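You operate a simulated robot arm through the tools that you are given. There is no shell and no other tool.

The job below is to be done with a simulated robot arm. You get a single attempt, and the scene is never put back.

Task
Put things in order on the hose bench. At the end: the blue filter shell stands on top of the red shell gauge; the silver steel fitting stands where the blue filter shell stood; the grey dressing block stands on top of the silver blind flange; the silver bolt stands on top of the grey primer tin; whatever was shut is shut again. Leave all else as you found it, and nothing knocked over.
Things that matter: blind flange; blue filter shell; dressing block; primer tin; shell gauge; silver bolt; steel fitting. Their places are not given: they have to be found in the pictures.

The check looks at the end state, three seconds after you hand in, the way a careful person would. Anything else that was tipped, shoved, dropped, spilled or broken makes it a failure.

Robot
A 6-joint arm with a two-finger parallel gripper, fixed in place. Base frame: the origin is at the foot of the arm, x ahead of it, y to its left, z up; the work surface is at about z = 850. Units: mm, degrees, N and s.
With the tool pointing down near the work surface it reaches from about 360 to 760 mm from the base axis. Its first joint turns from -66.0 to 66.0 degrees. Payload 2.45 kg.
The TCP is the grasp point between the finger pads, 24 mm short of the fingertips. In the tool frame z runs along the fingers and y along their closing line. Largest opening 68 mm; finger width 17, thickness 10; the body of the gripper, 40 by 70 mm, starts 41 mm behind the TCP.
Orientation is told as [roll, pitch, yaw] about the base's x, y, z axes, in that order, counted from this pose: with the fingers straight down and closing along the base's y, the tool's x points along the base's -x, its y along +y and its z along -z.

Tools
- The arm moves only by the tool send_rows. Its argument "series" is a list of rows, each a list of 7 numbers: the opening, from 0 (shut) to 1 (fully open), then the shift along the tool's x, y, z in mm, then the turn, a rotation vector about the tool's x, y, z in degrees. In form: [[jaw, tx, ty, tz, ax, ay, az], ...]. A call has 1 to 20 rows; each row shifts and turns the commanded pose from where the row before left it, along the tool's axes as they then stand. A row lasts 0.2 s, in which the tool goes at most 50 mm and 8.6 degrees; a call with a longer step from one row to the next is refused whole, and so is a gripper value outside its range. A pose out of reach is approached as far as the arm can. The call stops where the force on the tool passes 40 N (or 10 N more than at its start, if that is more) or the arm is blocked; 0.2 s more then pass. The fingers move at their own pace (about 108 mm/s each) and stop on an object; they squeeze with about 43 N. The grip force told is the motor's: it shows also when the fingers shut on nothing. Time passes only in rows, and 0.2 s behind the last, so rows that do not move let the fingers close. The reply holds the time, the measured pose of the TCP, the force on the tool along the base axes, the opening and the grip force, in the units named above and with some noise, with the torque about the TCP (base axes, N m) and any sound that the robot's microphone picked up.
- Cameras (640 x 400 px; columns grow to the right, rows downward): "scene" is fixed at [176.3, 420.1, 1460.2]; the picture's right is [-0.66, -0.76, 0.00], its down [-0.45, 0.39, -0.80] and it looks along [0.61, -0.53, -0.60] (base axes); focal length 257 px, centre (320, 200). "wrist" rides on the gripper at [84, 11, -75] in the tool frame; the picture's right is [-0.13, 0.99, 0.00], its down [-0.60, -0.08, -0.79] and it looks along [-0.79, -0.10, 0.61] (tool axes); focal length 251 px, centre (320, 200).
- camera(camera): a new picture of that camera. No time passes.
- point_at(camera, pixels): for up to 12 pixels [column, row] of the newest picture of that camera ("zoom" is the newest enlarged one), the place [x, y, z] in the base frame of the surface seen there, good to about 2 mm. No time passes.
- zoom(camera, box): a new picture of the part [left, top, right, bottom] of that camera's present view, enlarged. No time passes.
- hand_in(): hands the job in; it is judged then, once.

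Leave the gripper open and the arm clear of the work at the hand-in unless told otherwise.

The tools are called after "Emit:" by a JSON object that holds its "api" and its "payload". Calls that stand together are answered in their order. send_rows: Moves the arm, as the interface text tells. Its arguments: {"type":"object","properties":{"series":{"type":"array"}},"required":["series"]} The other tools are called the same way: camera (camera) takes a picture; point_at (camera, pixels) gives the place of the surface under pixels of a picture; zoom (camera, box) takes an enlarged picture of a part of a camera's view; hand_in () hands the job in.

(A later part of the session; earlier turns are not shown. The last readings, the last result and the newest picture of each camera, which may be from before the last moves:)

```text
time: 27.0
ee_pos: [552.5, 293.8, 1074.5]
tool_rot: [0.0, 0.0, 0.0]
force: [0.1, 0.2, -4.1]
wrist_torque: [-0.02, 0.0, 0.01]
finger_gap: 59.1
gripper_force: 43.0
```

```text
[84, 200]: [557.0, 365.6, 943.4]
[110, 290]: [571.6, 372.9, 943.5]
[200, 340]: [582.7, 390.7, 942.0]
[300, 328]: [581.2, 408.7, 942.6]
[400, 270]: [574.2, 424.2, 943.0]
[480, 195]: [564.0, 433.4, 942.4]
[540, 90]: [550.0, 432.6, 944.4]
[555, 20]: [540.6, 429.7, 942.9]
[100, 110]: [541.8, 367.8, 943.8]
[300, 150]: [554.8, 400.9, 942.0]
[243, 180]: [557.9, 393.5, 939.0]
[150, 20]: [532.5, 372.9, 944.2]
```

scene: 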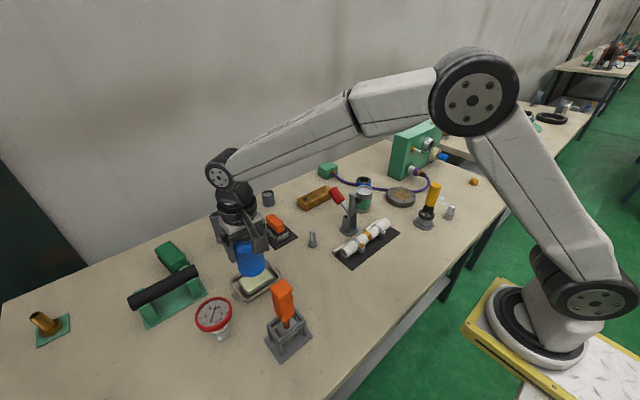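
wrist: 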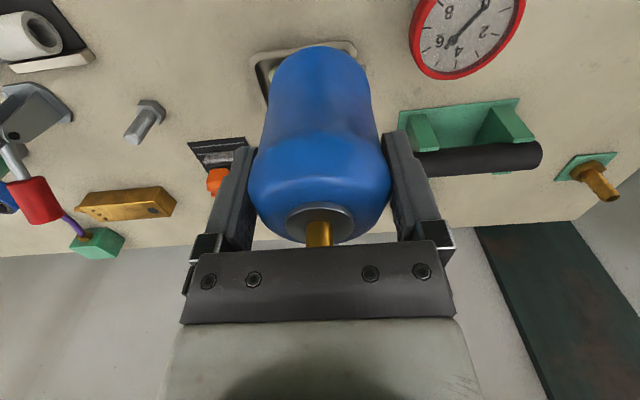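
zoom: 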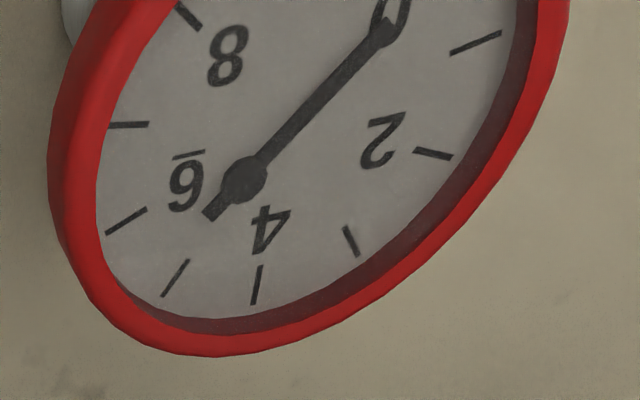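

Rim points fit a circle centred near (550.5, 399.5), mid radius ≈33.7. I'll measure the inner and outer rim edges to see whether the shell base (Ø≈60) sits on the rim or inside.

Emit:
{"api": "point_at", "payload": {"camera": "zoom", "pixels": [[98, 200], [200, 324], [300, 302], [400, 248], [480, 160], [520, 80], [62, 200], [200, 354], [310, 340], [420, 275], [500, 192], [562, 60]]}}

Emit:
{"api": "point_at", "payload": {"camera": "zoom", "pixels": [[200, 310], [260, 230], [350, 50], [420, 100], [150, 200], [200, 100], [300, 290], [450, 30], [490, 60], [180, 60], [350, 200], [280, 260]]}}

```text
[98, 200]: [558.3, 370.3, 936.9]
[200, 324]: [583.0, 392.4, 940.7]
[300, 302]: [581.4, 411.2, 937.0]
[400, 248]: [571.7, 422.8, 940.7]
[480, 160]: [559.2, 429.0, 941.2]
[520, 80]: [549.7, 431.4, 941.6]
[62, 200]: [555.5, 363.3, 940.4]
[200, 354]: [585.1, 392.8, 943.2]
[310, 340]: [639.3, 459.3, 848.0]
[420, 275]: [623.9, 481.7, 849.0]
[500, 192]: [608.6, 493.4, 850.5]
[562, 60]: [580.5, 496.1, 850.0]
```

```text
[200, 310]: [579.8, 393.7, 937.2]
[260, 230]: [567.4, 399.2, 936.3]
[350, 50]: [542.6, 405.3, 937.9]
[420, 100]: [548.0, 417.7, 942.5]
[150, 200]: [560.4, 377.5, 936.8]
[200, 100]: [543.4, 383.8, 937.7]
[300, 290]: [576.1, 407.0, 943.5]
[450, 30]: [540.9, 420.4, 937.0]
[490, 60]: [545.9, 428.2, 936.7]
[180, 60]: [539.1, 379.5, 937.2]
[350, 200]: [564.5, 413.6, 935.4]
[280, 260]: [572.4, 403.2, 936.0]
```

The face is recessed ≈5 mm with inner radius ≈31, so good centring matters. I'll check where the shell's washer/body is relative to the TCP now.

Emit:
{"api": "zoom", "payload": {"camera": "wrist", "box": [240, 30, 400, 250]}}

```text
1.82 times, centred on (320, 140) of wrist
```

zoom: 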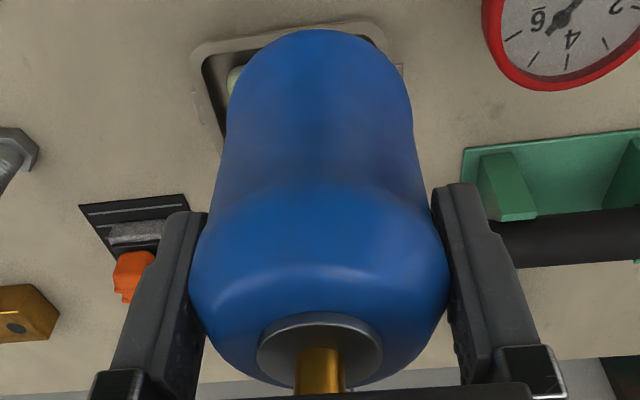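

Emit:
{"api": "point_at", "payload": {"camera": "zoom", "pixels": [[320, 318], [262, 350], [380, 350], [320, 365], [320, 250], [320, 150], [320, 60], [320, 36], [230, 90], [408, 90], [195, 280], [445, 280]]}}

```text
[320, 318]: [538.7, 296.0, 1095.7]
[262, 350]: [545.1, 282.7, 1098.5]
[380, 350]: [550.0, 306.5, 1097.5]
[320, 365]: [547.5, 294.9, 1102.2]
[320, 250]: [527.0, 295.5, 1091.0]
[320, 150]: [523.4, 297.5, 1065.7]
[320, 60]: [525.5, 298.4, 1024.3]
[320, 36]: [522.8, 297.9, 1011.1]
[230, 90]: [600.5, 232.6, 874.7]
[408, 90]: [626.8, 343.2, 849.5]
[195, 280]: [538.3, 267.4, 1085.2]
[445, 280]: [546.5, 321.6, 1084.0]
```

The shell hangs centred on the TCP with washer 23 mm above it: no slip. Moving +105 mm in y to above the gauge.

Emit:
{"api": "send_rows", "payload": {"series": [[0, 0, 2, 0, 0, 0, 0], [0, 0, 5, 0, 0, 0, 0], [0, 0.5, 8, 0, 0, 0, 0], [0, 0, 11, 0, 0, 0, 0], [0, 0, 14, 0, 0, 0, 0], [0, 0, 15, 0, 0, 0, 0], [0, 0, 14, 0, 0, 0, 0], [0, 0, 12, 0, 0, 0, 0], [0, 0, 10, 0, 0, 0, 0], [0, 0, 7, 0, 0, 0, 0], [0, 0, 4, 0, 0, 0, 0], [0, 0, 2, 0, 0, 0, 0], [0, 0, 1, 0, 0, 0, 0], [0, 0, 0, 0, 0, 0, 0], [0, 0, 0, 0, 0, 0, 0]]}}

Emit:
{"api": "zoom", "payload": {"camera": "scene", "box": [165, 240, 265, 345]}}

Emit:
{"api": "camera", "payload": {"camera": "wrist"}}

```text
time: 30.2
ee_pos: [551.4, 399.0, 1073.0]
tool_rot: [0.0, 0.0, 0.0]
force: [0.1, 0.1, -4.7]
wrist_torque: [-0.03, -0.06, -0.01]
finger_gap: 59.0
gripper_force: 42.9
```

```text
3.81 times, centred on (215, 292) of scene
```

zoom: 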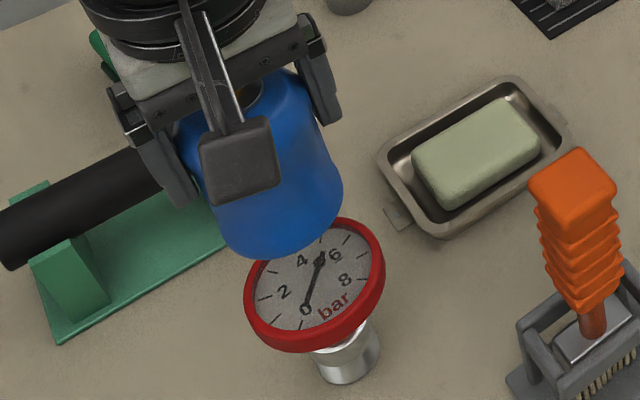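

```text
taken
```

wrist: 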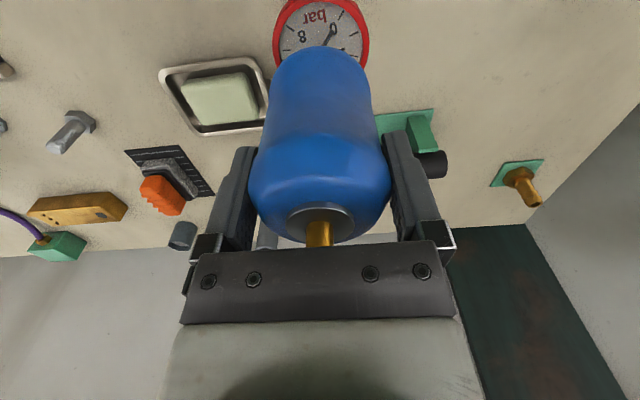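

Aligned above the gauge in the wrist view (gauge 272–370, shell centred ≈320). Descending 45 mm slowly, then rechecking.

Emit:
{"api": "send_rows", "payload": {"series": [[0, 0, 0, 1, 0, 0, 0], [0, 0, 0, 2, 0, 0, 0], [0, 0, 0, 4, 0, 0, 0], [0, 0, 0, 5, 0, 0, 0], [0, 0, 0, 6, 0, 0, 0], [0, 0, 0, 6, 0, 0, 0], [0, 0, 0, 6, 0, 0, 0], [0, 0, 0, 5, 0, 0, 0], [0, 0, 0, 4, 0, 0, 0], [0, 0, 0, 3, 0, 0, 0], [0, 0, 0, 2, 0, 0, 0], [0, 0, 0, 1, 0, 0, 0], [0, 0, 0, 0, 0, 0, 0]]}}

Emit:
{"api": "zoom", "payload": {"camera": "scene", "box": [175, 255, 255, 345]}}

Emit:
{"api": "zoom", "payload": {"camera": "wrist", "box": [250, 0, 390, 90]}}

```text
time: 33.0
ee_pos: [551.0, 399.1, 1029.0]
tool_rot: [0.0, 0.0, -0.1]
force: [-0.4, 0.2, -3.7]
wrist_torque: [0.02, 0.02, -0.01]
finger_gap: 59.1
gripper_force: 43.2
```

```text
4.44 times, centred on (215, 300) of scene
```

zoom: 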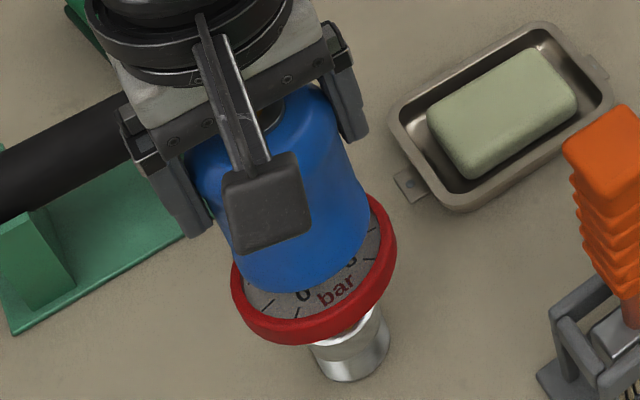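

```text
4.44 times, centred on (320, 45) of wrist
```

zoom: 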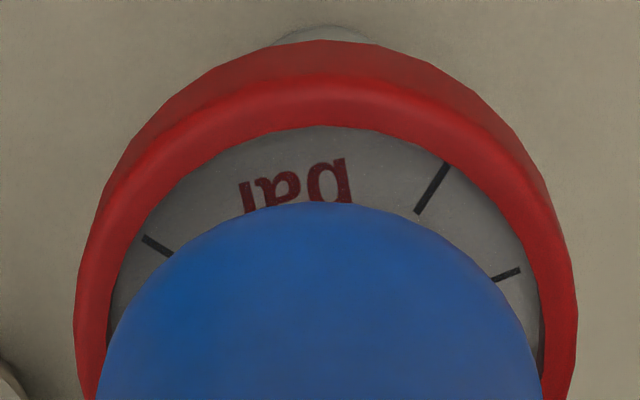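

Centring looks good; left-right the gauge is ~0.7 mm more toward +y. I'll measure the near gap in x.

Emit:
{"api": "point_at", "payload": {"camera": "zoom", "pixels": [[320, 212], [320, 225], [320, 110], [320, 95], [320, 125], [320, 140], [320, 80], [130, 300], [560, 300], [90, 300], [535, 330], [120, 370]]}}

```text
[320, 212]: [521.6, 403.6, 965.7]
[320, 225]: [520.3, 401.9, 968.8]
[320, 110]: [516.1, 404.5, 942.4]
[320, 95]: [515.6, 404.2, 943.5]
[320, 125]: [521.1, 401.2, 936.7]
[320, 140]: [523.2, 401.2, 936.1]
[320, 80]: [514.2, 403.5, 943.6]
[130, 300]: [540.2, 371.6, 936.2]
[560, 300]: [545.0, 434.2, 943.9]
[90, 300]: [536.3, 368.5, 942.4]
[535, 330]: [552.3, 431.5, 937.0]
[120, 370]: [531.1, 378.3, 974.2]
```

Shell is within about 0.5 mm of centre. Small correction, then down 13 mm slowly.

Emit:
{"api": "send_rows", "payload": {"series": [[0, 0.5, 0.5, 1, 0, 0, 0], [0, 0, 0, 2, 0, 0, 0], [0, 0, 0, 2, 0, 0, 0], [0, 0, 0, 2, 0, 0, 0], [0, 0, 0, 2, 0, 0, 0], [0, 0, 0, 2, 0, 0, 0], [0, 0, 0, 1, 0, 0, 0], [0, 0, 0, 0, 0, 0, 0], [0, 0, 0, 0, 0, 0, 0]]}}

```text
time: 35.0
ee_pos: [551.0, 398.8, 1017.6]
tool_rot: [0.0, 0.1, -0.1]
force: [0.3, 0.5, -4.5]
wrist_torque: [-0.01, -0.02, 0.02]
finger_gap: 58.9
gripper_force: 43.5
```

No contact yet. Down 1 mm at a time, watching the force.

Emit:
{"api": "send_rows", "payload": {"series": [[0, 0, 0, 1, 0, 0, 0], [0, 0, 0, 1, 0, 0, 0], [0, 0, 0, 0, 0, 0, 0]]}}

Emit:
{"api": "send_rows", "payload": {"series": [[0, 0, 0, 1, 0, 0, 0], [0, 0, 0, 0, 0, 0, 0]]}}

Emit:
{"api": "send_rows", "payload": {"series": [[0, 0, 0, 1, 0, 0, 0], [0, 0, 0, 0, 0, 0, 0]]}}

```text
time: 35.8
ee_pos: [550.7, 399.2, 1015.4]
tool_rot: [0.0, 0.0, 0.1]
force: [-1.8, 0.7, 2.1]
wrist_torque: [-0.04, 0.19, -0.03]
finger_gap: 58.9
gripper_force: 43.2
```

```text
time: 36.4
ee_pos: [550.6, 398.2, 1016.1]
tool_rot: [0.0, -0.1, -0.1]
force: [-1.7, -0.7, 13.0]
wrist_torque: [-0.2, 0.31, -0.05]
finger_gap: 59.1
gripper_force: 43.5
```

```text
time: 37.0
ee_pos: [550.3, 399.5, 1014.9]
tool_rot: [0.2, -0.2, -0.1]
force: [-0.8, -1.0, 23.5]
wrist_torque: [-0.19, 0.12, -0.19]
finger_gap: 58.7
gripper_force: 42.9
```

Contact at about base z≈943 with force 23.5 N and nearly centred torque, so it rests flat. I'll relieve the press by going up about 1.8 mm.

Emit:
{"api": "send_rows", "payload": {"series": [[0, 0, 0, -1, 0, 0, 0], [0, 0, 0, -0.8, 0, 0, 0], [0, 0, 0, 0, 0, 0, 0]]}}

Emit:
{"api": "zoom", "payload": {"camera": "wrist", "box": [250, 0, 390, 90]}}

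Emit:
{"api": "zoom", "payload": {"camera": "scene", "box": [175, 255, 255, 345]}}

```text
time: 37.8
ee_pos: [550.7, 399.3, 1015.4]
tool_rot: [-0.1, 0.1, 0.0]
force: [3.8, 3.4, 11.3]
wrist_torque: [0.31, -0.31, -0.04]
finger_gap: 58.7
gripper_force: 43.0
```

```text
4.44 times, centred on (320, 45) of wrist
```

zoom: 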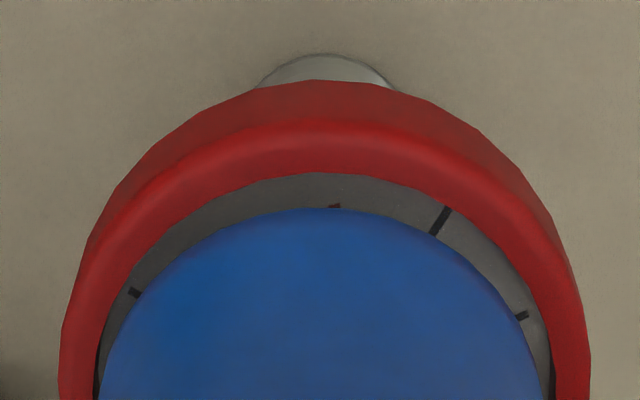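

```text
4.44 times, centred on (215, 300) of scene
```

zoom: 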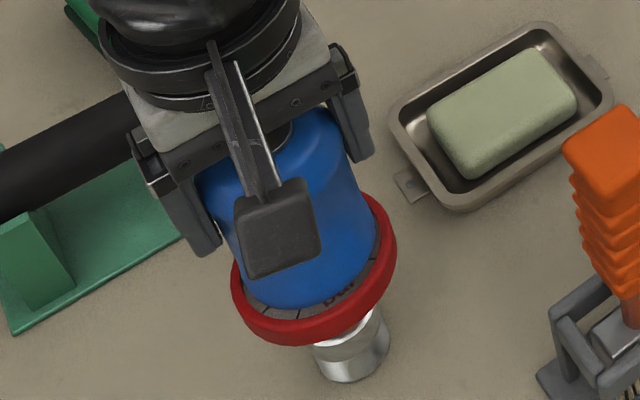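

Force is still +11 N; relieving a bit more.

Emit:
{"api": "send_rows", "payload": {"series": [[0, 0, 0, -0.8, 0, 0, 0], [0, 0, 0, 0, 0, 0, 0], [0, 0, 0, 0, 0, 0, 0]]}}

Emit:
{"api": "point_at", "payload": {"camera": "zoom", "pixels": [[290, 300], [300, 290], [255, 320], [370, 260], [310, 260], [240, 280], [350, 320], [310, 335]]}}

```text
time: 38.6
ee_pos: [550.4, 398.5, 1016.2]
tool_rot: [0.0, 0.1, 0.0]
force: [1.2, 3.4, 4.2]
wrist_torque: [0.37, -0.16, -0.05]
finger_gap: 58.7
gripper_force: 43.0
```

```text
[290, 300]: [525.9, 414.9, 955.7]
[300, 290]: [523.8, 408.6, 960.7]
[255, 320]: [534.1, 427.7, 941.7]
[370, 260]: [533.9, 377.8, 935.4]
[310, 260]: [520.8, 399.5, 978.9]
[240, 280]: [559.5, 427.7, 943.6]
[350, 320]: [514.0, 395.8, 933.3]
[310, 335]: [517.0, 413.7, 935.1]
```

Nearly relaxed. One more 0.4 mm up, then check.

Emit:
{"api": "send_rows", "payload": {"series": [[0, 0, 0, -0.4, 0, 0, 0], [0, 0, 0, 0, 0, 0, 0], [0, 0, 0, 0, 0, 0, 0]]}}

Emit:
{"api": "zoom", "payload": {"camera": "scene", "box": [185, 280, 245, 345]}}

```text
time: 39.4
ee_pos: [549.8, 398.8, 1015.9]
tool_rot: [0.0, 0.0, 0.0]
force: [-0.5, 1.1, -2.0]
wrist_torque: [0.12, 0.11, -0.01]
finger_gap: 58.3
gripper_force: 43.3
```

```text
6.15 times, centred on (215, 312) of scene
```

zoom: 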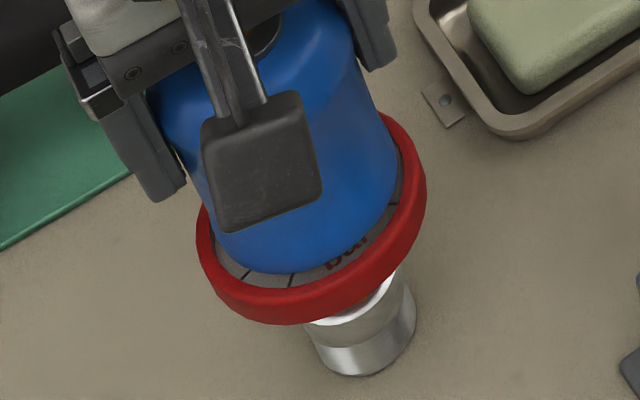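

Almost no load on the arm now (−2 N). Opening the fingers gradually.

Emit:
{"api": "send_rows", "payload": {"series": [[0.86, 0, 0, 0.3, 0, 0, 0], [0.88, 0, 0, 0, 0, 0, 0], [0.9, 0, 0, 0, 0, 0, 0], [0.93, 0, 0, 0, 0, 0, 0], [0.96, 0, 0, 0, 0, 0, 0], [1, 0, 0, 0, 0, 0, 0], [1, 0, 0, 0, 0, 0, 0], [1, 0, 0, 0, 0, 0, 0]]}}

Emit:
{"api": "camera", "payload": {"camera": "wrist"}}

Emit:
{"api": "zoom", "payload": {"camera": "scene", "box": [175, 255, 255, 345]}}

```text
time: 41.2
ee_pos: [549.4, 398.4, 1015.9]
tool_rot: [0.0, 0.0, 0.0]
force: [-1.6, -0.4, -0.4]
wrist_torque: [0.0, 0.03, 0.01]
finger_gap: 67.9
gripper_force: 0.0
```

```text
taken
```

wrist: 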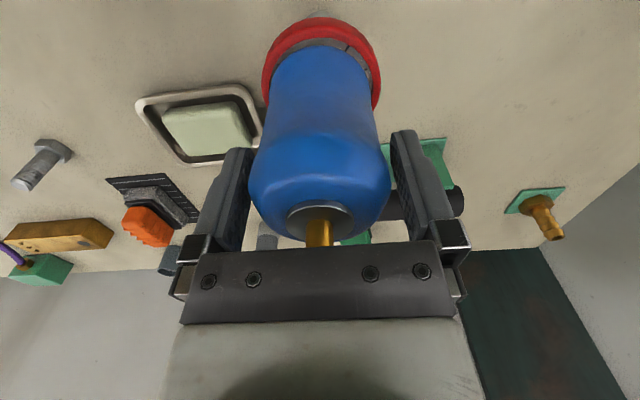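

```text
4.44 times, centred on (215, 300) of scene
```

zoom: 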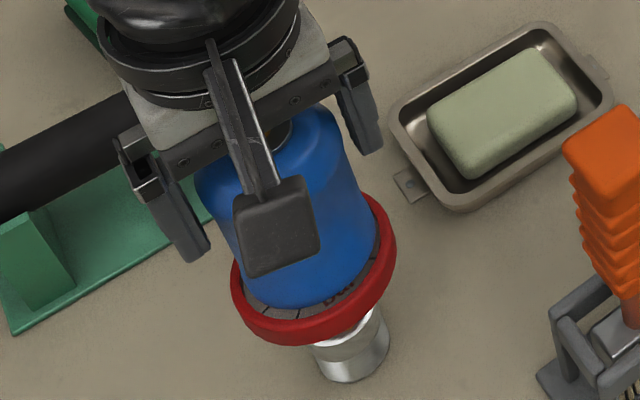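

The shell stands on the gauge, fingers open with gaps both sides. Rising straight up.

Emit:
{"api": "send_rows", "payload": {"series": [[1, 0, 0, -3, 0, 0, 0], [1, 0, 0, -5, 0, 0, 0], [1, 0, 0, -8, 0, 0, 0], [1, 0, 0, -12, 0, 0, 0], [1, 0, 0, -20, 0, 0, 0], [1, 0, 0, -30, 0, 0, 0], [1, 0, 0, -40, 0, 0, 0], [1, 0, 0, -30, 0, 0, 0], [1, 0, 0, 0, 0, 0, 0]]}}

Emit:
{"api": "zoom", "payload": {"camera": "scene", "box": [170, 240, 260, 345]}}

Emit:
{"api": "camera", "payload": {"camera": "wrist"}}

```text
time: 43.2
ee_pos: [553.7, 400.8, 1163.0]
tool_rot: [-0.1, 0.0, 0.1]
force: [-0.3, 0.1, 0.5]
wrist_torque: [-0.01, -0.02, 0.02]
finger_gap: 67.8
gripper_force: 0.1
```

```text
3.81 times, centred on (215, 292) of scene
```

zoom: 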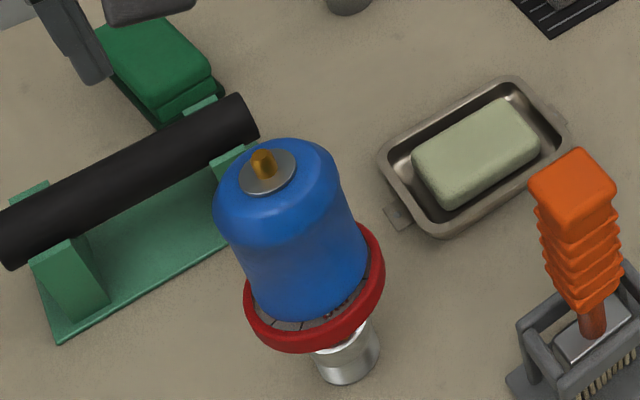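

```text
taken
```

wrist: 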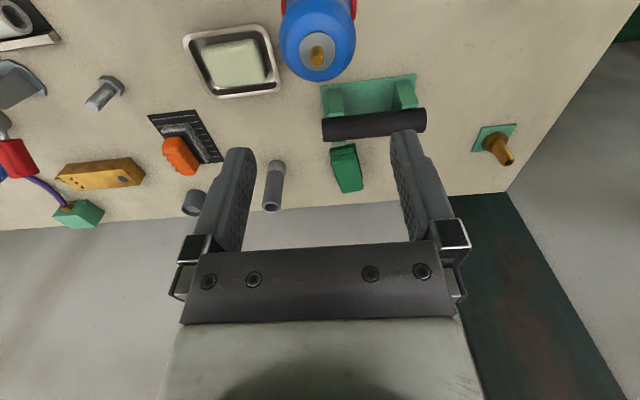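

Checking the shell is level: measure washer points and the gauge's stem.

Emit:
{"api": "zoom", "payload": {"camera": "wrist", "box": [270, 0, 370, 90]}}

```text
4.44 times, centred on (320, 45) of wrist
```

zoom: 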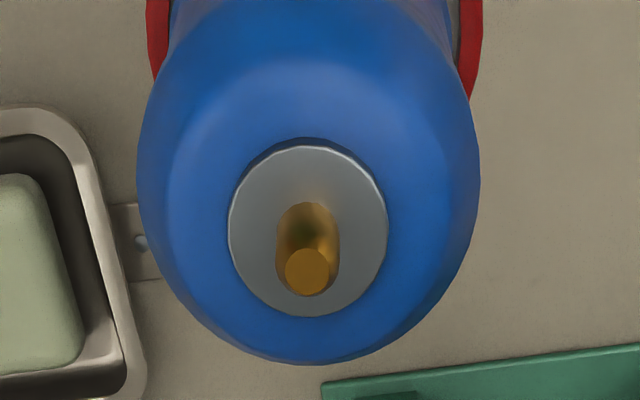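

Emit:
{"api": "point_at", "payload": {"camera": "zoom", "pixels": [[306, 270], [235, 230], [380, 230], [308, 155], [308, 308], [260, 170], [360, 280], [355, 175], [255, 280]]}}

```text
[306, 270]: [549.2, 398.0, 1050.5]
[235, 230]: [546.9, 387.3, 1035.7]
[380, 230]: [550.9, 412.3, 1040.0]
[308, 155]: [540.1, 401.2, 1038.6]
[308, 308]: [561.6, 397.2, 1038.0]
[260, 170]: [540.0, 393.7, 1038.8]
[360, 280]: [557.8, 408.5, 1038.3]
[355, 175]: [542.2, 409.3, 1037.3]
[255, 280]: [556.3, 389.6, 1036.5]
```

Shell is level on the gauge (washer ≈1038 all round). Next the steel fitting: travelling at z≈1160 to above (410,−402).

Emit:
{"api": "send_rows", "payload": {"series": [[1, 2, -15, 0, 0, 0, 0], [1, 6, -35, 0, 0, 0, 0], [1, 8, -44, 0, 0, 0, 0], [1, 8, -44, 0, 0, 0, 0], [1, 8, -44, 0, 0, 0, 0], [1, 8, -44, 0, 0, 0, 0], [1, 8, -44, 0, 0, 0, 0], [1, 8, -44, 0, 0, 0, 0], [1, 8, -44, 0, 0, 0, 0], [1, 8, -44, 0, 0, 0, 0], [1, 8, -44, 0, 0, 0, 0], [1, 8, -44, 0, 0, 0, 0], [1, 8, -44, 0, 0, 0, 0], [1, 8, -44, 0, 0, 0, 0], [1, 8, -44, 0, 0, 0, 0], [1, 8, -44, 0, 0, 0, 0], [1, 8, -44, 0, 0, 0, 0], [1, 8, -44, 0, 0, 0, 0], [1, 8, -35, 0, 0, 0, 0], [1, 0, -12, 0, 0, 0, 0]]}}

Emit:
{"api": "camera", "payload": {"camera": "wrist"}}

```text
time: 47.4
ee_pos: [406.9, -401.3, 1165.1]
tool_rot: [0.0, 0.0, 0.1]
force: [0.3, 0.5, -0.3]
wrist_torque: [-0.01, 0.0, 0.02]
finger_gap: 67.9
gripper_force: 0.0
```

```text
taken
```

wrist: 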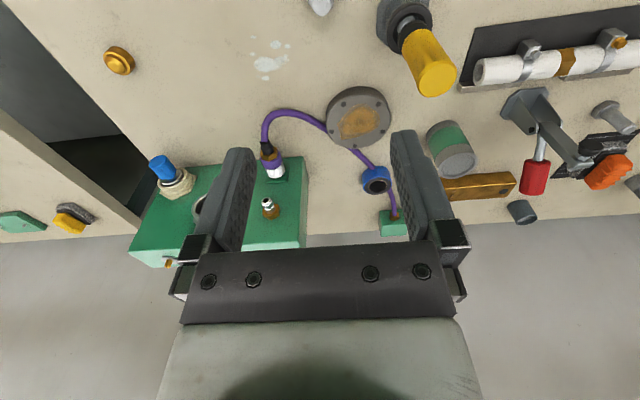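

The fitting is at the top edge of the view (320,5). Lowering to z≈1010 to see its hex orientation.

Emit:
{"api": "send_rows", "payload": {"series": [[1, -4, 0, 30, 0, 0, 0], [1, 0, 0, 40, 0, 0, 0], [1, 0, 0, 40, 0, 0, 0], [1, 0, 0, 30, 0, 0, 0], [1, 0, 0, 10, 0, 0, 0], [1, 0, 0, 0, 0, 0, 0]]}}

Emit:
{"api": "camera", "payload": {"camera": "wrist"}}

Emit:
{"api": "zoom", "payload": {"camera": "wrist", "box": [270, 20, 370, 120]}}

```text
time: 48.8
ee_pos: [409.6, -400.7, 1014.6]
tool_rot: [0.0, -0.1, 0.0]
force: [0.6, 0.4, 0.0]
wrist_torque: [0.0, -0.01, 0.02]
finger_gap: 68.1
gripper_force: 0.0
```

```text
taken
```

wrist: 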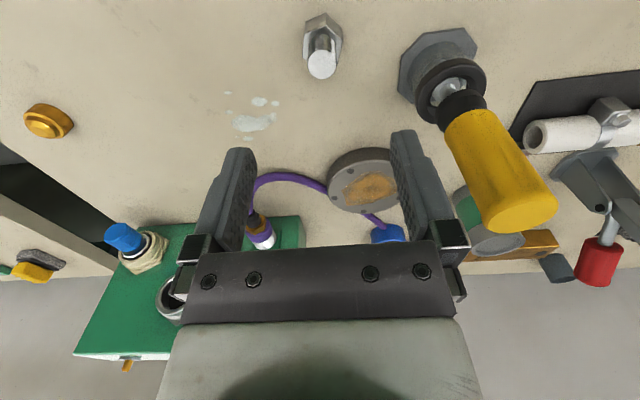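

```text
4.00 times, centred on (320, 70) of wrist
```

zoom: 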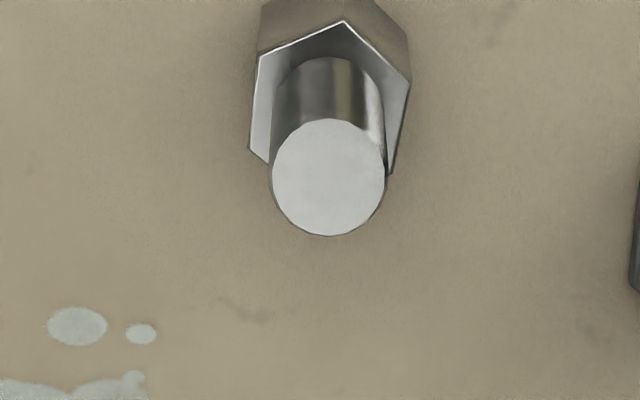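

The hex shows a vertex toward the arm and flats facing roughly ±y. Measuring hex corners.

Emit:
{"api": "point_at", "payload": {"camera": "zoom", "pixels": [[263, 60], [342, 26], [407, 83], [254, 146], [390, 165], [330, 180], [275, 180], [384, 180], [330, 123], [328, 232]]}}

```text
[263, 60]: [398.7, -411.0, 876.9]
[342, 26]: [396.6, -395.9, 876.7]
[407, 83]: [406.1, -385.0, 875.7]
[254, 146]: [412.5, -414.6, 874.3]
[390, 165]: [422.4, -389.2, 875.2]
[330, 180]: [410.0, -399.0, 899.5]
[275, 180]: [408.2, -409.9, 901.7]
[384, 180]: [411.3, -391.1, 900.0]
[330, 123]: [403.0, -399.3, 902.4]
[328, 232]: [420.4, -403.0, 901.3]
```

Hex flats face 72°/252°, so I turn the tool by −18° yaw and descend over (410.5,−400.5) in two stages.

Emit:
{"api": "send_rows", "payload": {"series": [[1, -1, 1.5, 0, 0, 0, 6], [1, 0, 0, 0, 0, 0, 6], [1, 0, 0, 0, 0, 0, 6], [1, 0, 0, 30, 0, 0, 0], [1, 0, 0, 30, 0, 0, 0], [1, 0, 0, 0, 0, 0, 0]]}}

Emit:
{"api": "camera", "payload": {"camera": "wrist"}}

Emit:
{"api": "zoom", "payload": {"camera": "scene", "box": [390, 150, 490, 250]}}

```text
time: 50.2
ee_pos: [410.7, -401.1, 953.3]
tool_rot: [0.0, 0.1, -18.1]
force: [0.9, 0.0, -0.1]
wrist_torque: [-0.03, -0.01, 0.03]
finger_gap: 68.2
gripper_force: 0.1
```

```text
taken
```

wrist: 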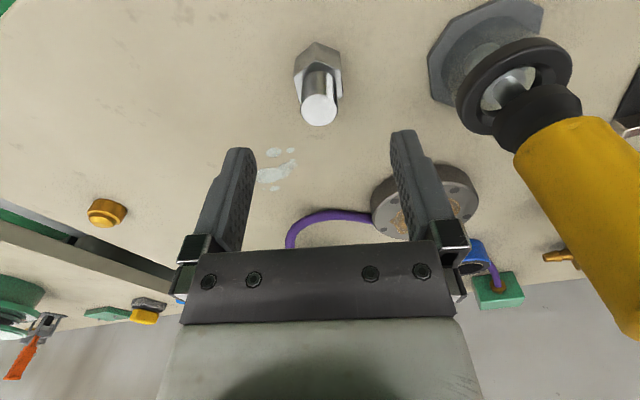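

```text
4.00 times, centred on (440, 200) of scene
```

zoom: 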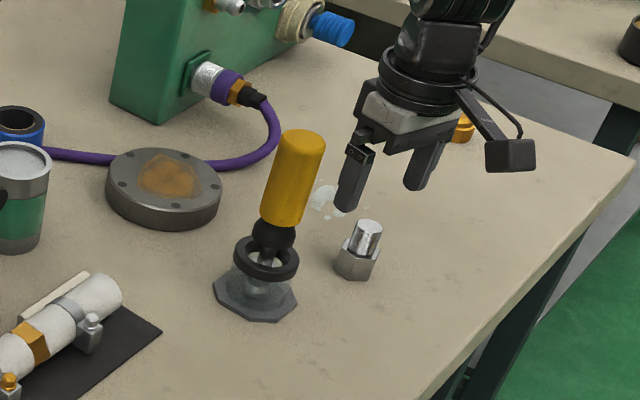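

Aligned (hex centred near col 318, flats to the fingers). Descending to TCP z≈880.

Emit:
{"api": "send_rows", "payload": {"series": [[1, 0, 0, 25, 0, 0, 0], [1, 0, 0, 20, 0, 0, 0], [1, 0, 0, 15, 0, 0, 0], [1, 0, 0, 8, 0, 0, 0], [1, 0, 0, 4, 0, 0, 0], [1, 0, 0, 0, 0, 0, 0]]}}

Emit:
{"api": "camera", "payload": {"camera": "wrist"}}

```text
time: 51.6
ee_pos: [412.0, -400.1, 882.2]
tool_rot: [0.1, 0.0, -18.0]
force: [-0.3, 0.2, -0.8]
wrist_torque: [0.01, 0.02, 0.0]
finger_gap: 67.9
gripper_force: 0.1
```

```text
taken
```

wrist: 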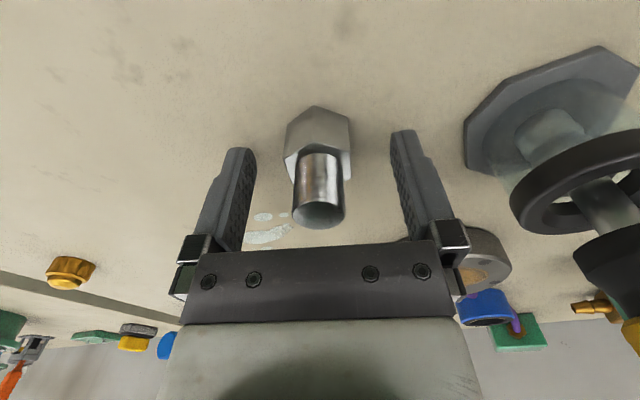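

Fitting is between the fingers. Closing.

Emit:
{"api": "send_rows", "payload": {"series": [[0.6, 0, 0, 0, 0, 0, 0], [0.4, 0, 0, 0, 0, 0, 0], [0, 0, 0, 0, 0, 0, 0], [0, 0, 0, 0, 0, 0, 0], [0, 0, 0, 0, 0, 0, 0]]}}

Emit:
{"api": "camera", "payload": {"camera": "wrist"}}

```text
time: 52.8
ee_pos: [411.3, -400.7, 882.7]
tool_rot: [0.0, 0.0, -18.0]
force: [0.2, 0.1, -0.2]
wrist_torque: [-0.03, 0.0, -0.01]
finger_gap: 29.0
gripper_force: 42.8
```

```text
taken
```

wrist: 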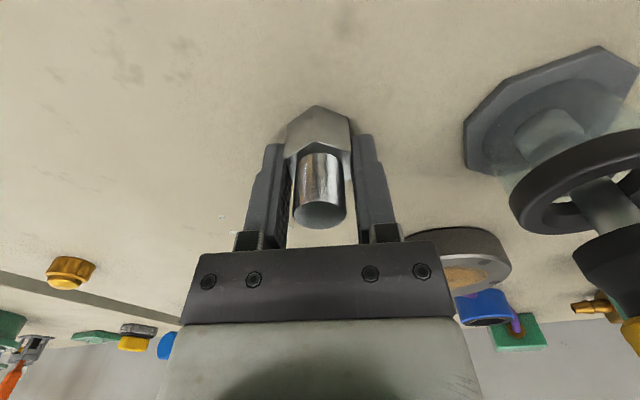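

Gripped at 29 mm. Lifting gently straight up to ≈1060.

Emit:
{"api": "send_rows", "payload": {"series": [[0, 0, 0, -1, 0, 0, 0], [0, 0, 0, -2, 0, 0, 0], [0, 0, 0, -4, 0, 0, 0], [0, 0, 0, -6, 0, 0, 0], [0, 0, 0, -8, 0, 0, 0], [0, 0, 0, -10, 0, 0, 0], [0, 0, 0, -12, 0, 0, 0], [0, 0, 0, -14, 0, 0, 0], [0, 0, 0, -14, 0, 0, 0], [0, 0, 0, -14, 0, 0, 0], [0, 0, 0, -14, 0, 0, 0], [0, 0, 0, -14, 0, 0, 0], [0, 0, 0, -14, 0, 0, 0], [0, 0, 0, -14, 0, 0, 0], [0, 0, 0, -14, 0, 0, 0], [0, 0, 0, -12, 0, 0, 0], [0, 0, 0, -8, 0, 0, 0], [0, 0, 0, -5, 0, 0, 0], [0, 0, 0, -2, 0, 0, 0], [0, 0, 0, 0, 0, 0, 0]]}}

Emit:
{"api": "camera", "payload": {"camera": "wrist"}}

```text
time: 57.0
ee_pos: [409.7, -400.9, 1063.9]
tool_rot: [0.0, 0.0, -18.0]
force: [-0.3, -0.7, -1.5]
wrist_torque: [-0.02, 0.0, 0.01]
finger_gap: 29.2
gripper_force: 42.8
```

```text
taken
```

wrist: 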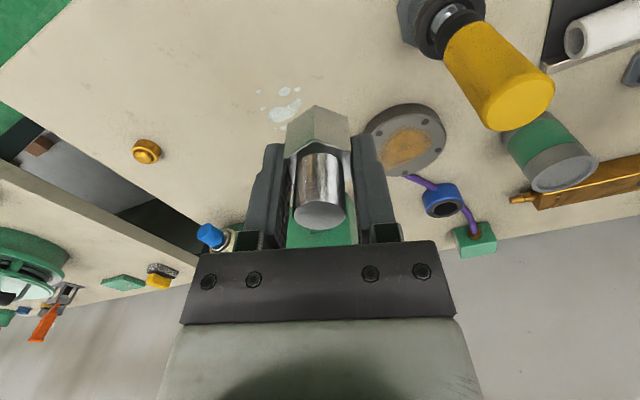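

Holding well. I'll turn back to yaw 0 while rising a little, then move +440 in y and +20 in x to above the shell's old place (430.5, 39.5).

Emit:
{"api": "send_rows", "payload": {"series": [[0, 0, 0, -8, 0, 0, -6], [0, 0, 0, -10, 0, 0, -6], [0, 0, 0, -8, 0, 0, -6], [0, 0, 8, 0, 0, 0, 0], [0, 0, 16, 0, 0, 0, 0], [0, -2, 24, 0, 0, 0, 0], [0, -2, 32, 0, 0, 0, 0], [0, -2, 36, 0, 0, 0, 0], [0, -2, 36, 0, 0, 0, 0], [0, -2, 36, 0, 0, 0, 0], [0, -2, 36, 0, 0, 0, 0], [0, -2, 36, 0, 0, 0, 0], [0, -2, 36, 0, 0, 0, 0], [0, -2, 36, 0, 0, 0, 0], [0, -2, 36, 0, 0, 0, 0], [0, 0, 30, 0, 0, 0, 0], [0, 0, 20, 0, 0, 0, 0], [0, 0, 12, 0, 0, 0, 0], [0, 0, 6, 0, 0, 0, 0], [0, 0, 4, 0, 0, 0, 0]]}}

Emit:
{"api": "camera", "payload": {"camera": "wrist"}}

Emit:
{"api": "camera", "payload": {"camera": "scene"}}

```text
time: 61.2
ee_pos: [432.6, 39.3, 1089.4]
tool_rot: [0.1, 0.0, 0.0]
force: [0.0, 0.0, -1.2]
wrist_torque: [0.02, 0.0, -0.02]
finger_gap: 29.2
gripper_force: 43.2
```

```text
taken
```

wrist: 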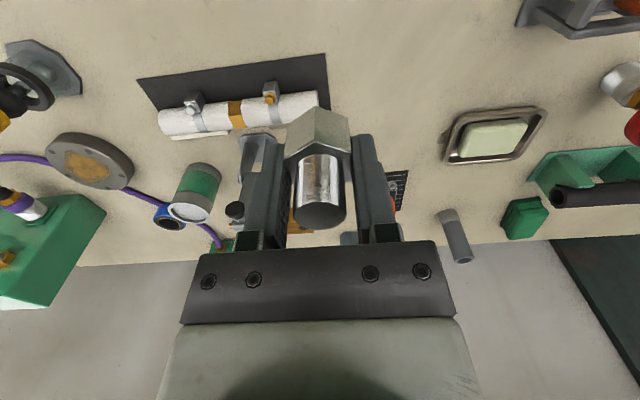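

```text
taken
```

scene: 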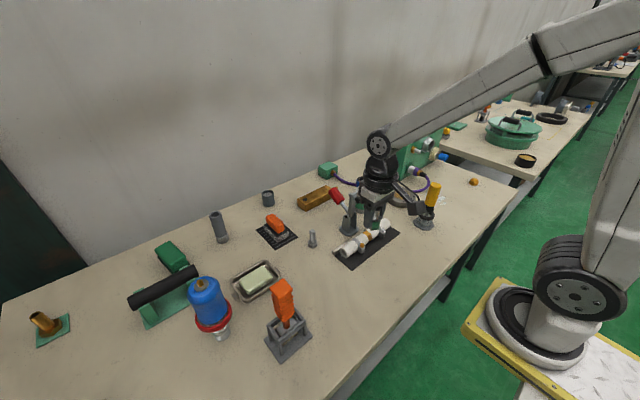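

Above the target place. Descending 199 mm, slowing near the bench.

Emit:
{"api": "send_rows", "payload": {"series": [[0, 0, 0, 6, 0, 0, 0], [0, 0, 0, 12, 0, 0, 0], [0, 0, 0, 20, 0, 0, 0], [0, 0, 0, 25, 0, 0, 0], [0, 0, 0, 25, 0, 0, 0], [0, 0, 0, 25, 0, 0, 0], [0, 0, 0, 25, 0, 0, 0], [0, 0, 0, 20, 0, 0, 0], [0, 0, 0, 16, 0, 0, 0], [0, 0, 0, 12, 0, 0, 0], [0, 0, 0, 8, 0, 0, 0], [0, 0, 0, 5, 0, 0, 0], [0, 0, 0, 3, 0, 0, 0], [0, 0, 0, 0, 0, 0, 0], [0, 0, 0, 0, 0, 0, 0]]}}

Emit:
{"api": "camera", "payload": {"camera": "wrist"}}

```text
time: 64.4
ee_pos: [430.8, 39.6, 886.8]
tool_rot: [0.0, 0.0, 0.0]
force: [0.0, 0.1, -1.5]
wrist_torque: [0.02, -0.03, 0.0]
finger_gap: 29.1
gripper_force: 43.3
```

```text
taken
```

wrist: 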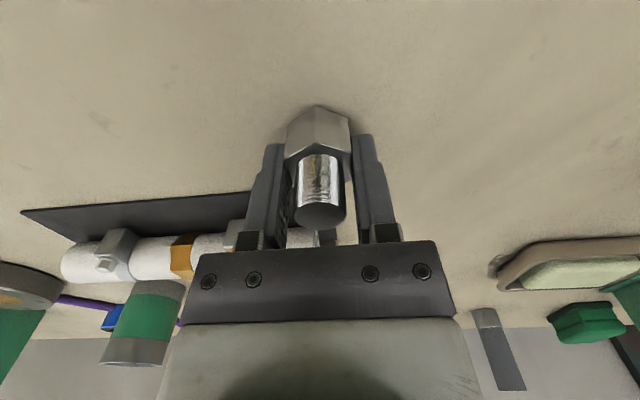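

About 5–6 mm above the bench. Down 4 mm, then 1 mm steps.

Emit:
{"api": "send_rows", "payload": {"series": [[0, 0, 0, 2, 0, 0, 0], [0, 0, 0, 2, 0, 0, 0], [0, 0, 0, 0, 0, 0, 0]]}}

Emit:
{"api": "send_rows", "payload": {"series": [[0, 0, 0, 1, 0, 0, 0], [0, 0, 0, 0, 0, 0, 0]]}}

Emit:
{"api": "send_rows", "payload": {"series": [[0, 0, 0, 0.7, 0, 0, 0], [0, 0, 0, 0, 0, 0, 0]]}}

```text
time: 65.2
ee_pos: [431.8, 38.6, 884.7]
tool_rot: [0.0, -0.1, -0.1]
force: [-0.4, 0.0, -0.8]
wrist_torque: [0.0, 0.0, 0.03]
finger_gap: 29.0
gripper_force: 43.1
```

```text
time: 65.8
ee_pos: [431.3, 40.3, 882.9]
tool_rot: [-0.1, -0.1, 0.1]
force: [-0.1, 1.0, -0.8]
wrist_torque: [-0.01, 0.03, -0.01]
finger_gap: 29.1
gripper_force: 43.0
```

```text
time: 66.4
ee_pos: [431.6, 39.7, 882.0]
tool_rot: [-0.1, -0.1, 0.0]
force: [-1.8, 3.7, 10.2]
wrist_torque: [0.1, 0.12, 0.0]
finger_gap: 29.0
gripper_force: 43.2
```

Contact (10 N). Relieving 0.6 mm, then opening gradually.

Emit:
{"api": "send_rows", "payload": {"series": [[0, 0, 0, -0.6, 0, 0, 0], [0, 0, 0, 0, 0, 0, 0], [0.44, 0, 0, 0, 0, 0, 0], [0.48, 0, 0, 0, 0, 0, 0], [0.55, 0, 0, 0, 0, 0, 0], [0.7, 0, 0, 0, 0, 0, 0], [1, 0, 0, 0, 0, 0, 0], [1, 0, 0, 0, 0, 0, 0]]}}

Emit:
{"api": "camera", "payload": {"camera": "wrist"}}

```text
time: 68.2
ee_pos: [430.2, 39.8, 882.0]
tool_rot: [0.0, 0.1, 0.1]
force: [0.0, -0.6, 0.1]
wrist_torque: [-0.01, -0.02, 0.04]
finger_gap: 68.0
gripper_force: 0.0
```

```text
taken
```

wrist: 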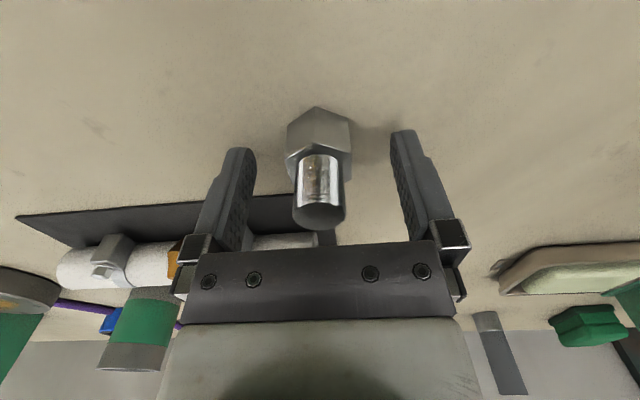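

Fitting stands released. Rising to ≈1060, then moving toward the bolt at (630,57).

Emit:
{"api": "send_rows", "payload": {"series": [[1, 0, 0, -5, 0, 0, 0], [1, 0, 0, -15, 0, 0, 0], [1, 0, 0, -30, 0, 0, 0], [1, 0, 0, -40, 0, 0, 0], [1, 0, 0, -40, 0, 0, 0], [1, 0, 0, -30, 0, 0, 0], [1, -20, 2, 0, 0, 0, 0], [1, -40, 4, 0, 0, 0, 0], [1, -40, 4, 0, 0, 0, 0], [1, -40, 4, 0, 0, 0, 0], [1, -35, 2, 0, 0, 0, 0], [1, -20, 2, 0, 0, 0, 0], [1, -4, 0, 0, 0, 0, 0], [1, 0, 0, 0, 0, 0, 0]]}}

Emit:
{"api": "camera", "payload": {"camera": "wrist"}}

Emit:
{"api": "zoom", "payload": {"camera": "scene", "box": [320, 200, 440, 300]}}

```text
time: 71.2
ee_pos: [629.1, 58.2, 1043.1]
tool_rot: [0.0, 0.0, 0.0]
force: [0.6, 0.0, 0.5]
wrist_torque: [0.01, 0.01, 0.02]
finger_gap: 67.6
gripper_force: 0.1
```

```text
taken
```

wrist: 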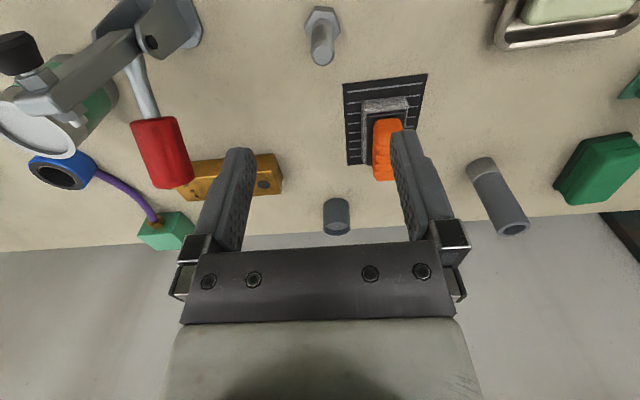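

```text
4.00 times, centred on (380, 250) of scene
```

zoom: 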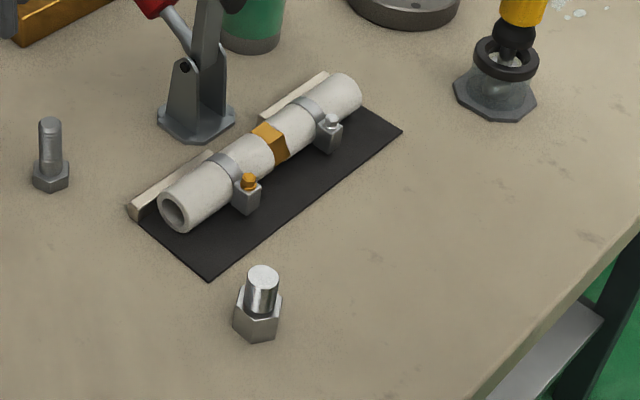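

Fitting stands well at the old shell place. Now a close look at the bolt from the wrist camera at (322,38).

Emit:
{"api": "zoom", "payload": {"camera": "wrist", "box": [282, 0, 362, 75]}}

```text
5.33 times, centred on (322, 38) of wrist
```

zoom: 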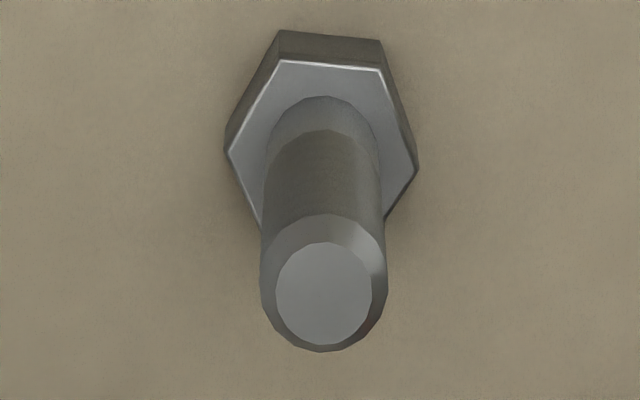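

Emit:
{"api": "point_at", "payload": {"camera": "zoom", "pixels": [[324, 293], [280, 295], [368, 295], [324, 248], [324, 340], [283, 65], [378, 72], [232, 150], [412, 165], [265, 280], [383, 280]]}}

```text
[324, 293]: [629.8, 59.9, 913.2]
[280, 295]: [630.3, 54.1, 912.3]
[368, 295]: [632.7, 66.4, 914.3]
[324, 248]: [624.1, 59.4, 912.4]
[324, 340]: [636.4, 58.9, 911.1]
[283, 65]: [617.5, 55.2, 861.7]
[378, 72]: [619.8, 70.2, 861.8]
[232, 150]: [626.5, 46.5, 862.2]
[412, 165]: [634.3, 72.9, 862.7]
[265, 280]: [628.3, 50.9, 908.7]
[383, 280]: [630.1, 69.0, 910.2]
```

Bolt axis ≈ (630, 59). Descending to TCP ≈891, tips just above the bolt head (862).

Emit:
{"api": "send_rows", "payload": {"series": [[1, -0.5, 1.5, 20, 0, 0, 0], [1, 0, 0, 35, 0, 0, 0], [1, 0, 0, 35, 0, 0, 0], [1, 0, 0, 25, 0, 0, 0], [1, 0, 0, 18, 0, 0, 0], [1, 0, 0, 11, 0, 0, 0], [1, 0, 0, 6, 0, 0, 0], [1, 0, 0, 0, 0, 0, 0]]}}

Emit:
{"api": "camera", "payload": {"camera": "wrist"}}

Emit:
{"api": "zoom", "payload": {"camera": "scene", "box": [265, 180, 365, 260]}}

```text
time: 73.0
ee_pos: [629.6, 58.6, 891.8]
tool_rot: [0.0, 0.0, -0.1]
force: [0.3, 0.4, 0.3]
wrist_torque: [0.01, 0.0, -0.02]
finger_gap: 67.8
gripper_force: 0.0
```

```text
taken
```

wrist: 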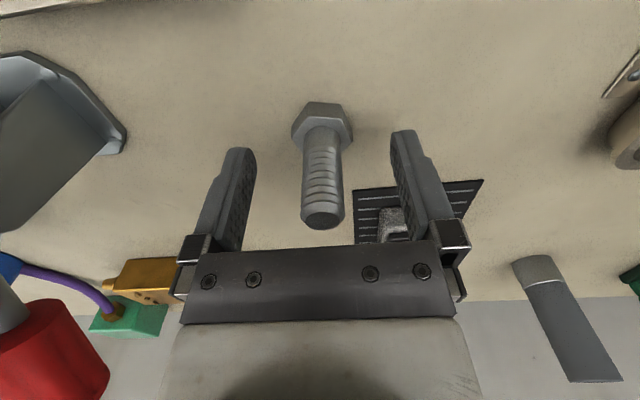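

```text
5.00 times, centred on (315, 220) of scene
```

zoom: 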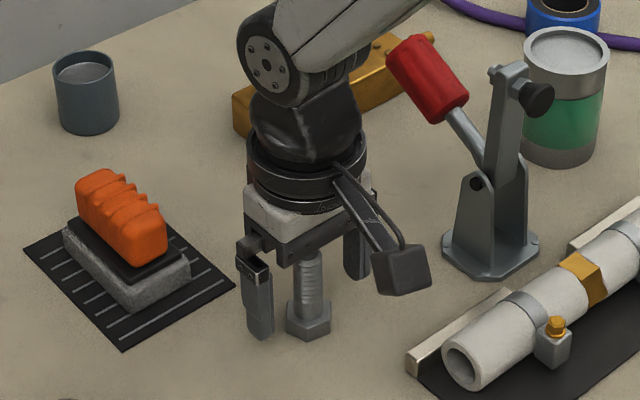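

Bolt between the fingers, tips just above its head. Closing, then a short test lift.

Emit:
{"api": "send_rows", "payload": {"series": [[0.6, 0, 0, 0, 0, 0, 0], [0.4, 0, 0, 0, 0, 0, 0], [0.3, 0, 0, 0, 0, 0, 0], [0, 0, 0, 0, 0, 0, 0], [0, 0, 0, 0, 0, 0, 0], [0, 0, 0, 0, 0, 0, 0]]}}

Emit:
{"api": "camera", "payload": {"camera": "wrist"}}

```text
time: 74.4
ee_pos: [629.4, 57.9, 893.5]
tool_rot: [0.0, 0.0, 0.0]
force: [-0.6, 0.3, 0.0]
wrist_torque: [0.01, 0.0, 0.05]
finger_gap: 17.3
gripper_force: 35.3
```

```text
taken
```

wrist: 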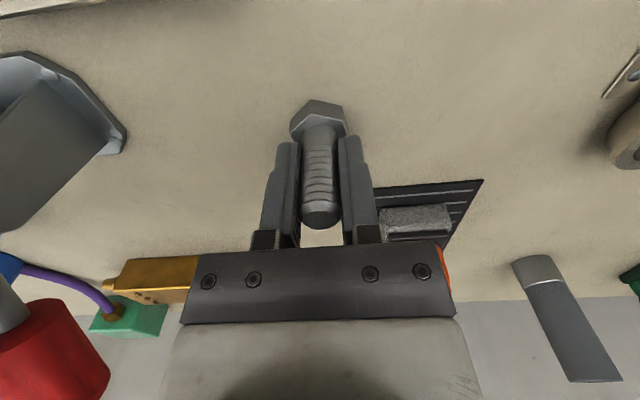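

Gripped at 17.3 mm. Lifting slowly to about z 1110 (above the toggle clamp, top ≈1005).

Emit:
{"api": "send_rows", "payload": {"series": [[0, 0, 0, -1, 0, 0, 0], [0, 0, 0, -2, 0, 0, 0], [0, 0, 0, -4, 0, 0, 0], [0, 0, 0, -6, 0, 0, 0], [0, 0, 0, -8, 0, 0, 0], [0, 0, 0, -10, 0, 0, 0], [0, 0, 0, -13, 0, 0, 0], [0, 0, 0, -16, 0, 0, 0], [0, 0, 0, -18, 0, 0, 0], [0, 0, 0, -20, 0, 0, 0], [0, 0, 0, -20, 0, 0, 0], [0, 0, 0, -20, 0, 0, 0], [0, 0, 0, -20, 0, 0, 0], [0, 0, 0, -18, 0, 0, 0], [0, 0, 0, -15, 0, 0, 0], [0, 0, 0, -12, 0, 0, 0], [0, 0, 0, -8, 0, 0, 0], [0, 0, 0, -5, 0, 0, 0], [0, 0, 0, -2, 0, 0, 0], [0, 0, 0, 0, 0, 0, 0]]}}

Emit:
{"api": "camera", "payload": {"camera": "wrist"}}

```text
time: 78.6
ee_pos: [630.8, 59.1, 1110.0]
tool_rot: [0.0, 0.0, 0.1]
force: [-0.3, 0.1, -2.2]
wrist_torque: [0.02, -0.01, 0.01]
finger_gap: 17.0
gripper_force: 36.1
```

```text
taken
```

wrist: 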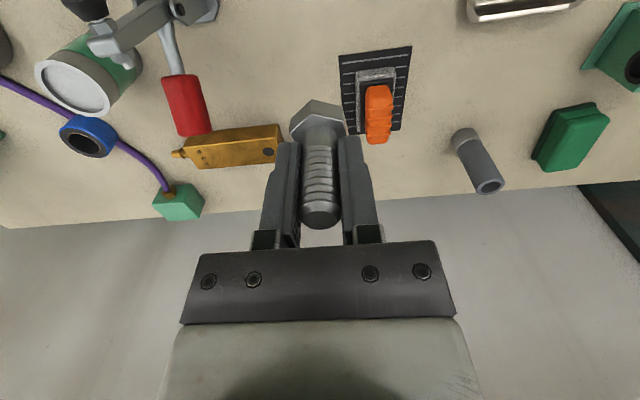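

Bolt held upright. Moving −180 in y and +18 in x, then measuring the tin.

Emit:
{"api": "send_rows", "payload": {"series": [[0, -1, -4, 0, 0, 0, 0], [0, -1, -8, 0, 0, 0, 0], [0, -2, -14, 0, 0, 0, 0], [0, -2, -20, 0, 0, 0, 0], [0, -2, -22, 0, 0, 0, 0], [0, -2, -24, 0, 0, 0, 0], [0, -2, -24, 0, 0, 0, 0], [0, -2, -22, 0, 0, 0, 0], [0, -2, -18, 0, 0, 0, 0], [0, -1, -12, 0, 0, 0, 0], [0, -1, -7, 0, 0, 0, 0], [0, 0, -4, 0, 0, 0, 0], [0, 0, -1, 0, 0, 0, 0], [0, 0, 0, 0, 0, 0, 0]]}}

Emit:
{"api": "camera", "payload": {"camera": "wrist"}}

Emit:
{"api": "camera", "payload": {"camera": "scene"}}

```text
time: 81.6
ee_pos: [648.4, -121.1, 1111.8]
tool_rot: [0.0, 0.0, -0.1]
force: [-0.6, -0.2, -2.3]
wrist_torque: [-0.02, -0.01, -0.02]
finger_gap: 17.2
gripper_force: 35.9
```

```text
taken
```

wrist: 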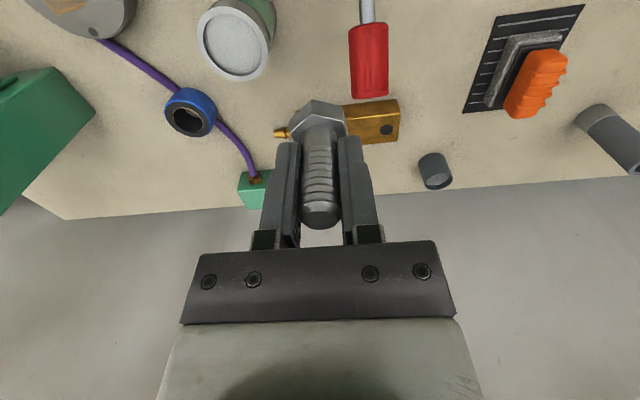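

```text
taken
```

scene: 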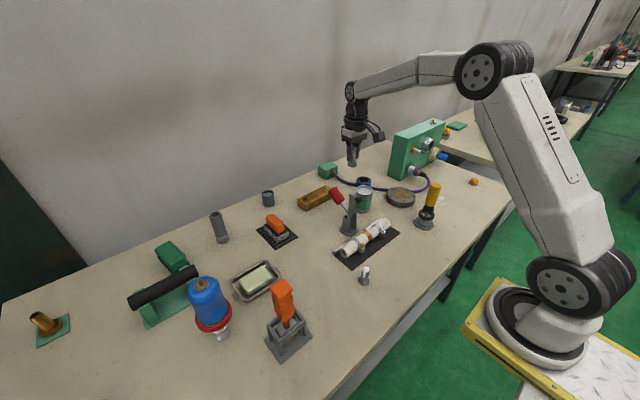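

The tin's top is fully visible at (234,42) in the wrist picture. Enlarging and measuring rim points.

Emit:
{"api": "zoom", "payload": {"camera": "wrist", "box": [184, 0, 284, 90]}}

```text
4.44 times, centred on (234, 45) of wrist
```

zoom: 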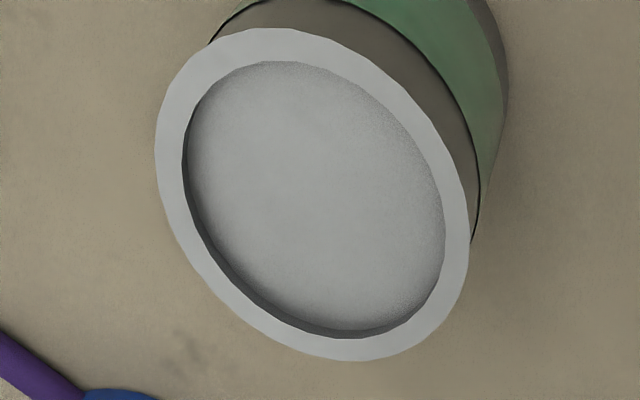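

Emit:
{"api": "point_at", "payload": {"camera": "zoom", "pixels": [[170, 140], [270, 44], [380, 75], [445, 160], [456, 240], [355, 348], [260, 310], [200, 240], [310, 190], [250, 120], [380, 260], [320, 280]]}}

```text
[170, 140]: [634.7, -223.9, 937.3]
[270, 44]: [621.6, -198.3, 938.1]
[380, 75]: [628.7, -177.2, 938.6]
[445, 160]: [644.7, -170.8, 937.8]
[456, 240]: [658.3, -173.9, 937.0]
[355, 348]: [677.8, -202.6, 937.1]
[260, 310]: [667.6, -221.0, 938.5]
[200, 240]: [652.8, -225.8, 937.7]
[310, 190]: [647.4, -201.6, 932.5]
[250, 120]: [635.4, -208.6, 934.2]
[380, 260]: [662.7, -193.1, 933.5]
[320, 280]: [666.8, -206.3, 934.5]
```

Tin centre by wrist ≈ (648.3,−199.2), by scene ≈ (649,−203). I'll measure the held bolt in the same picture to get the relative shift.

Emit:
{"api": "zoom", "payload": {"camera": "wrist", "box": [270, 90, 370, 240]}}

```text
2.67 times, centred on (320, 165) of wrist
```

zoom: 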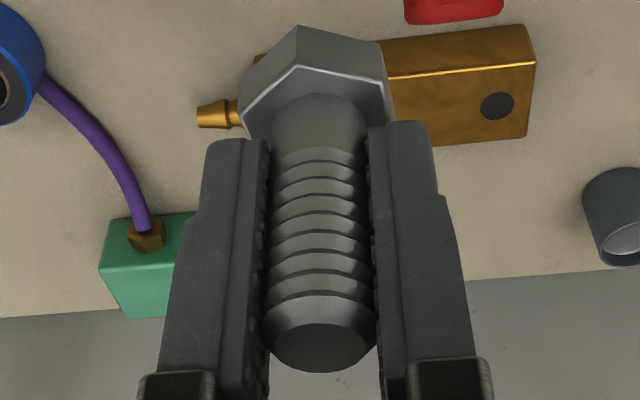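

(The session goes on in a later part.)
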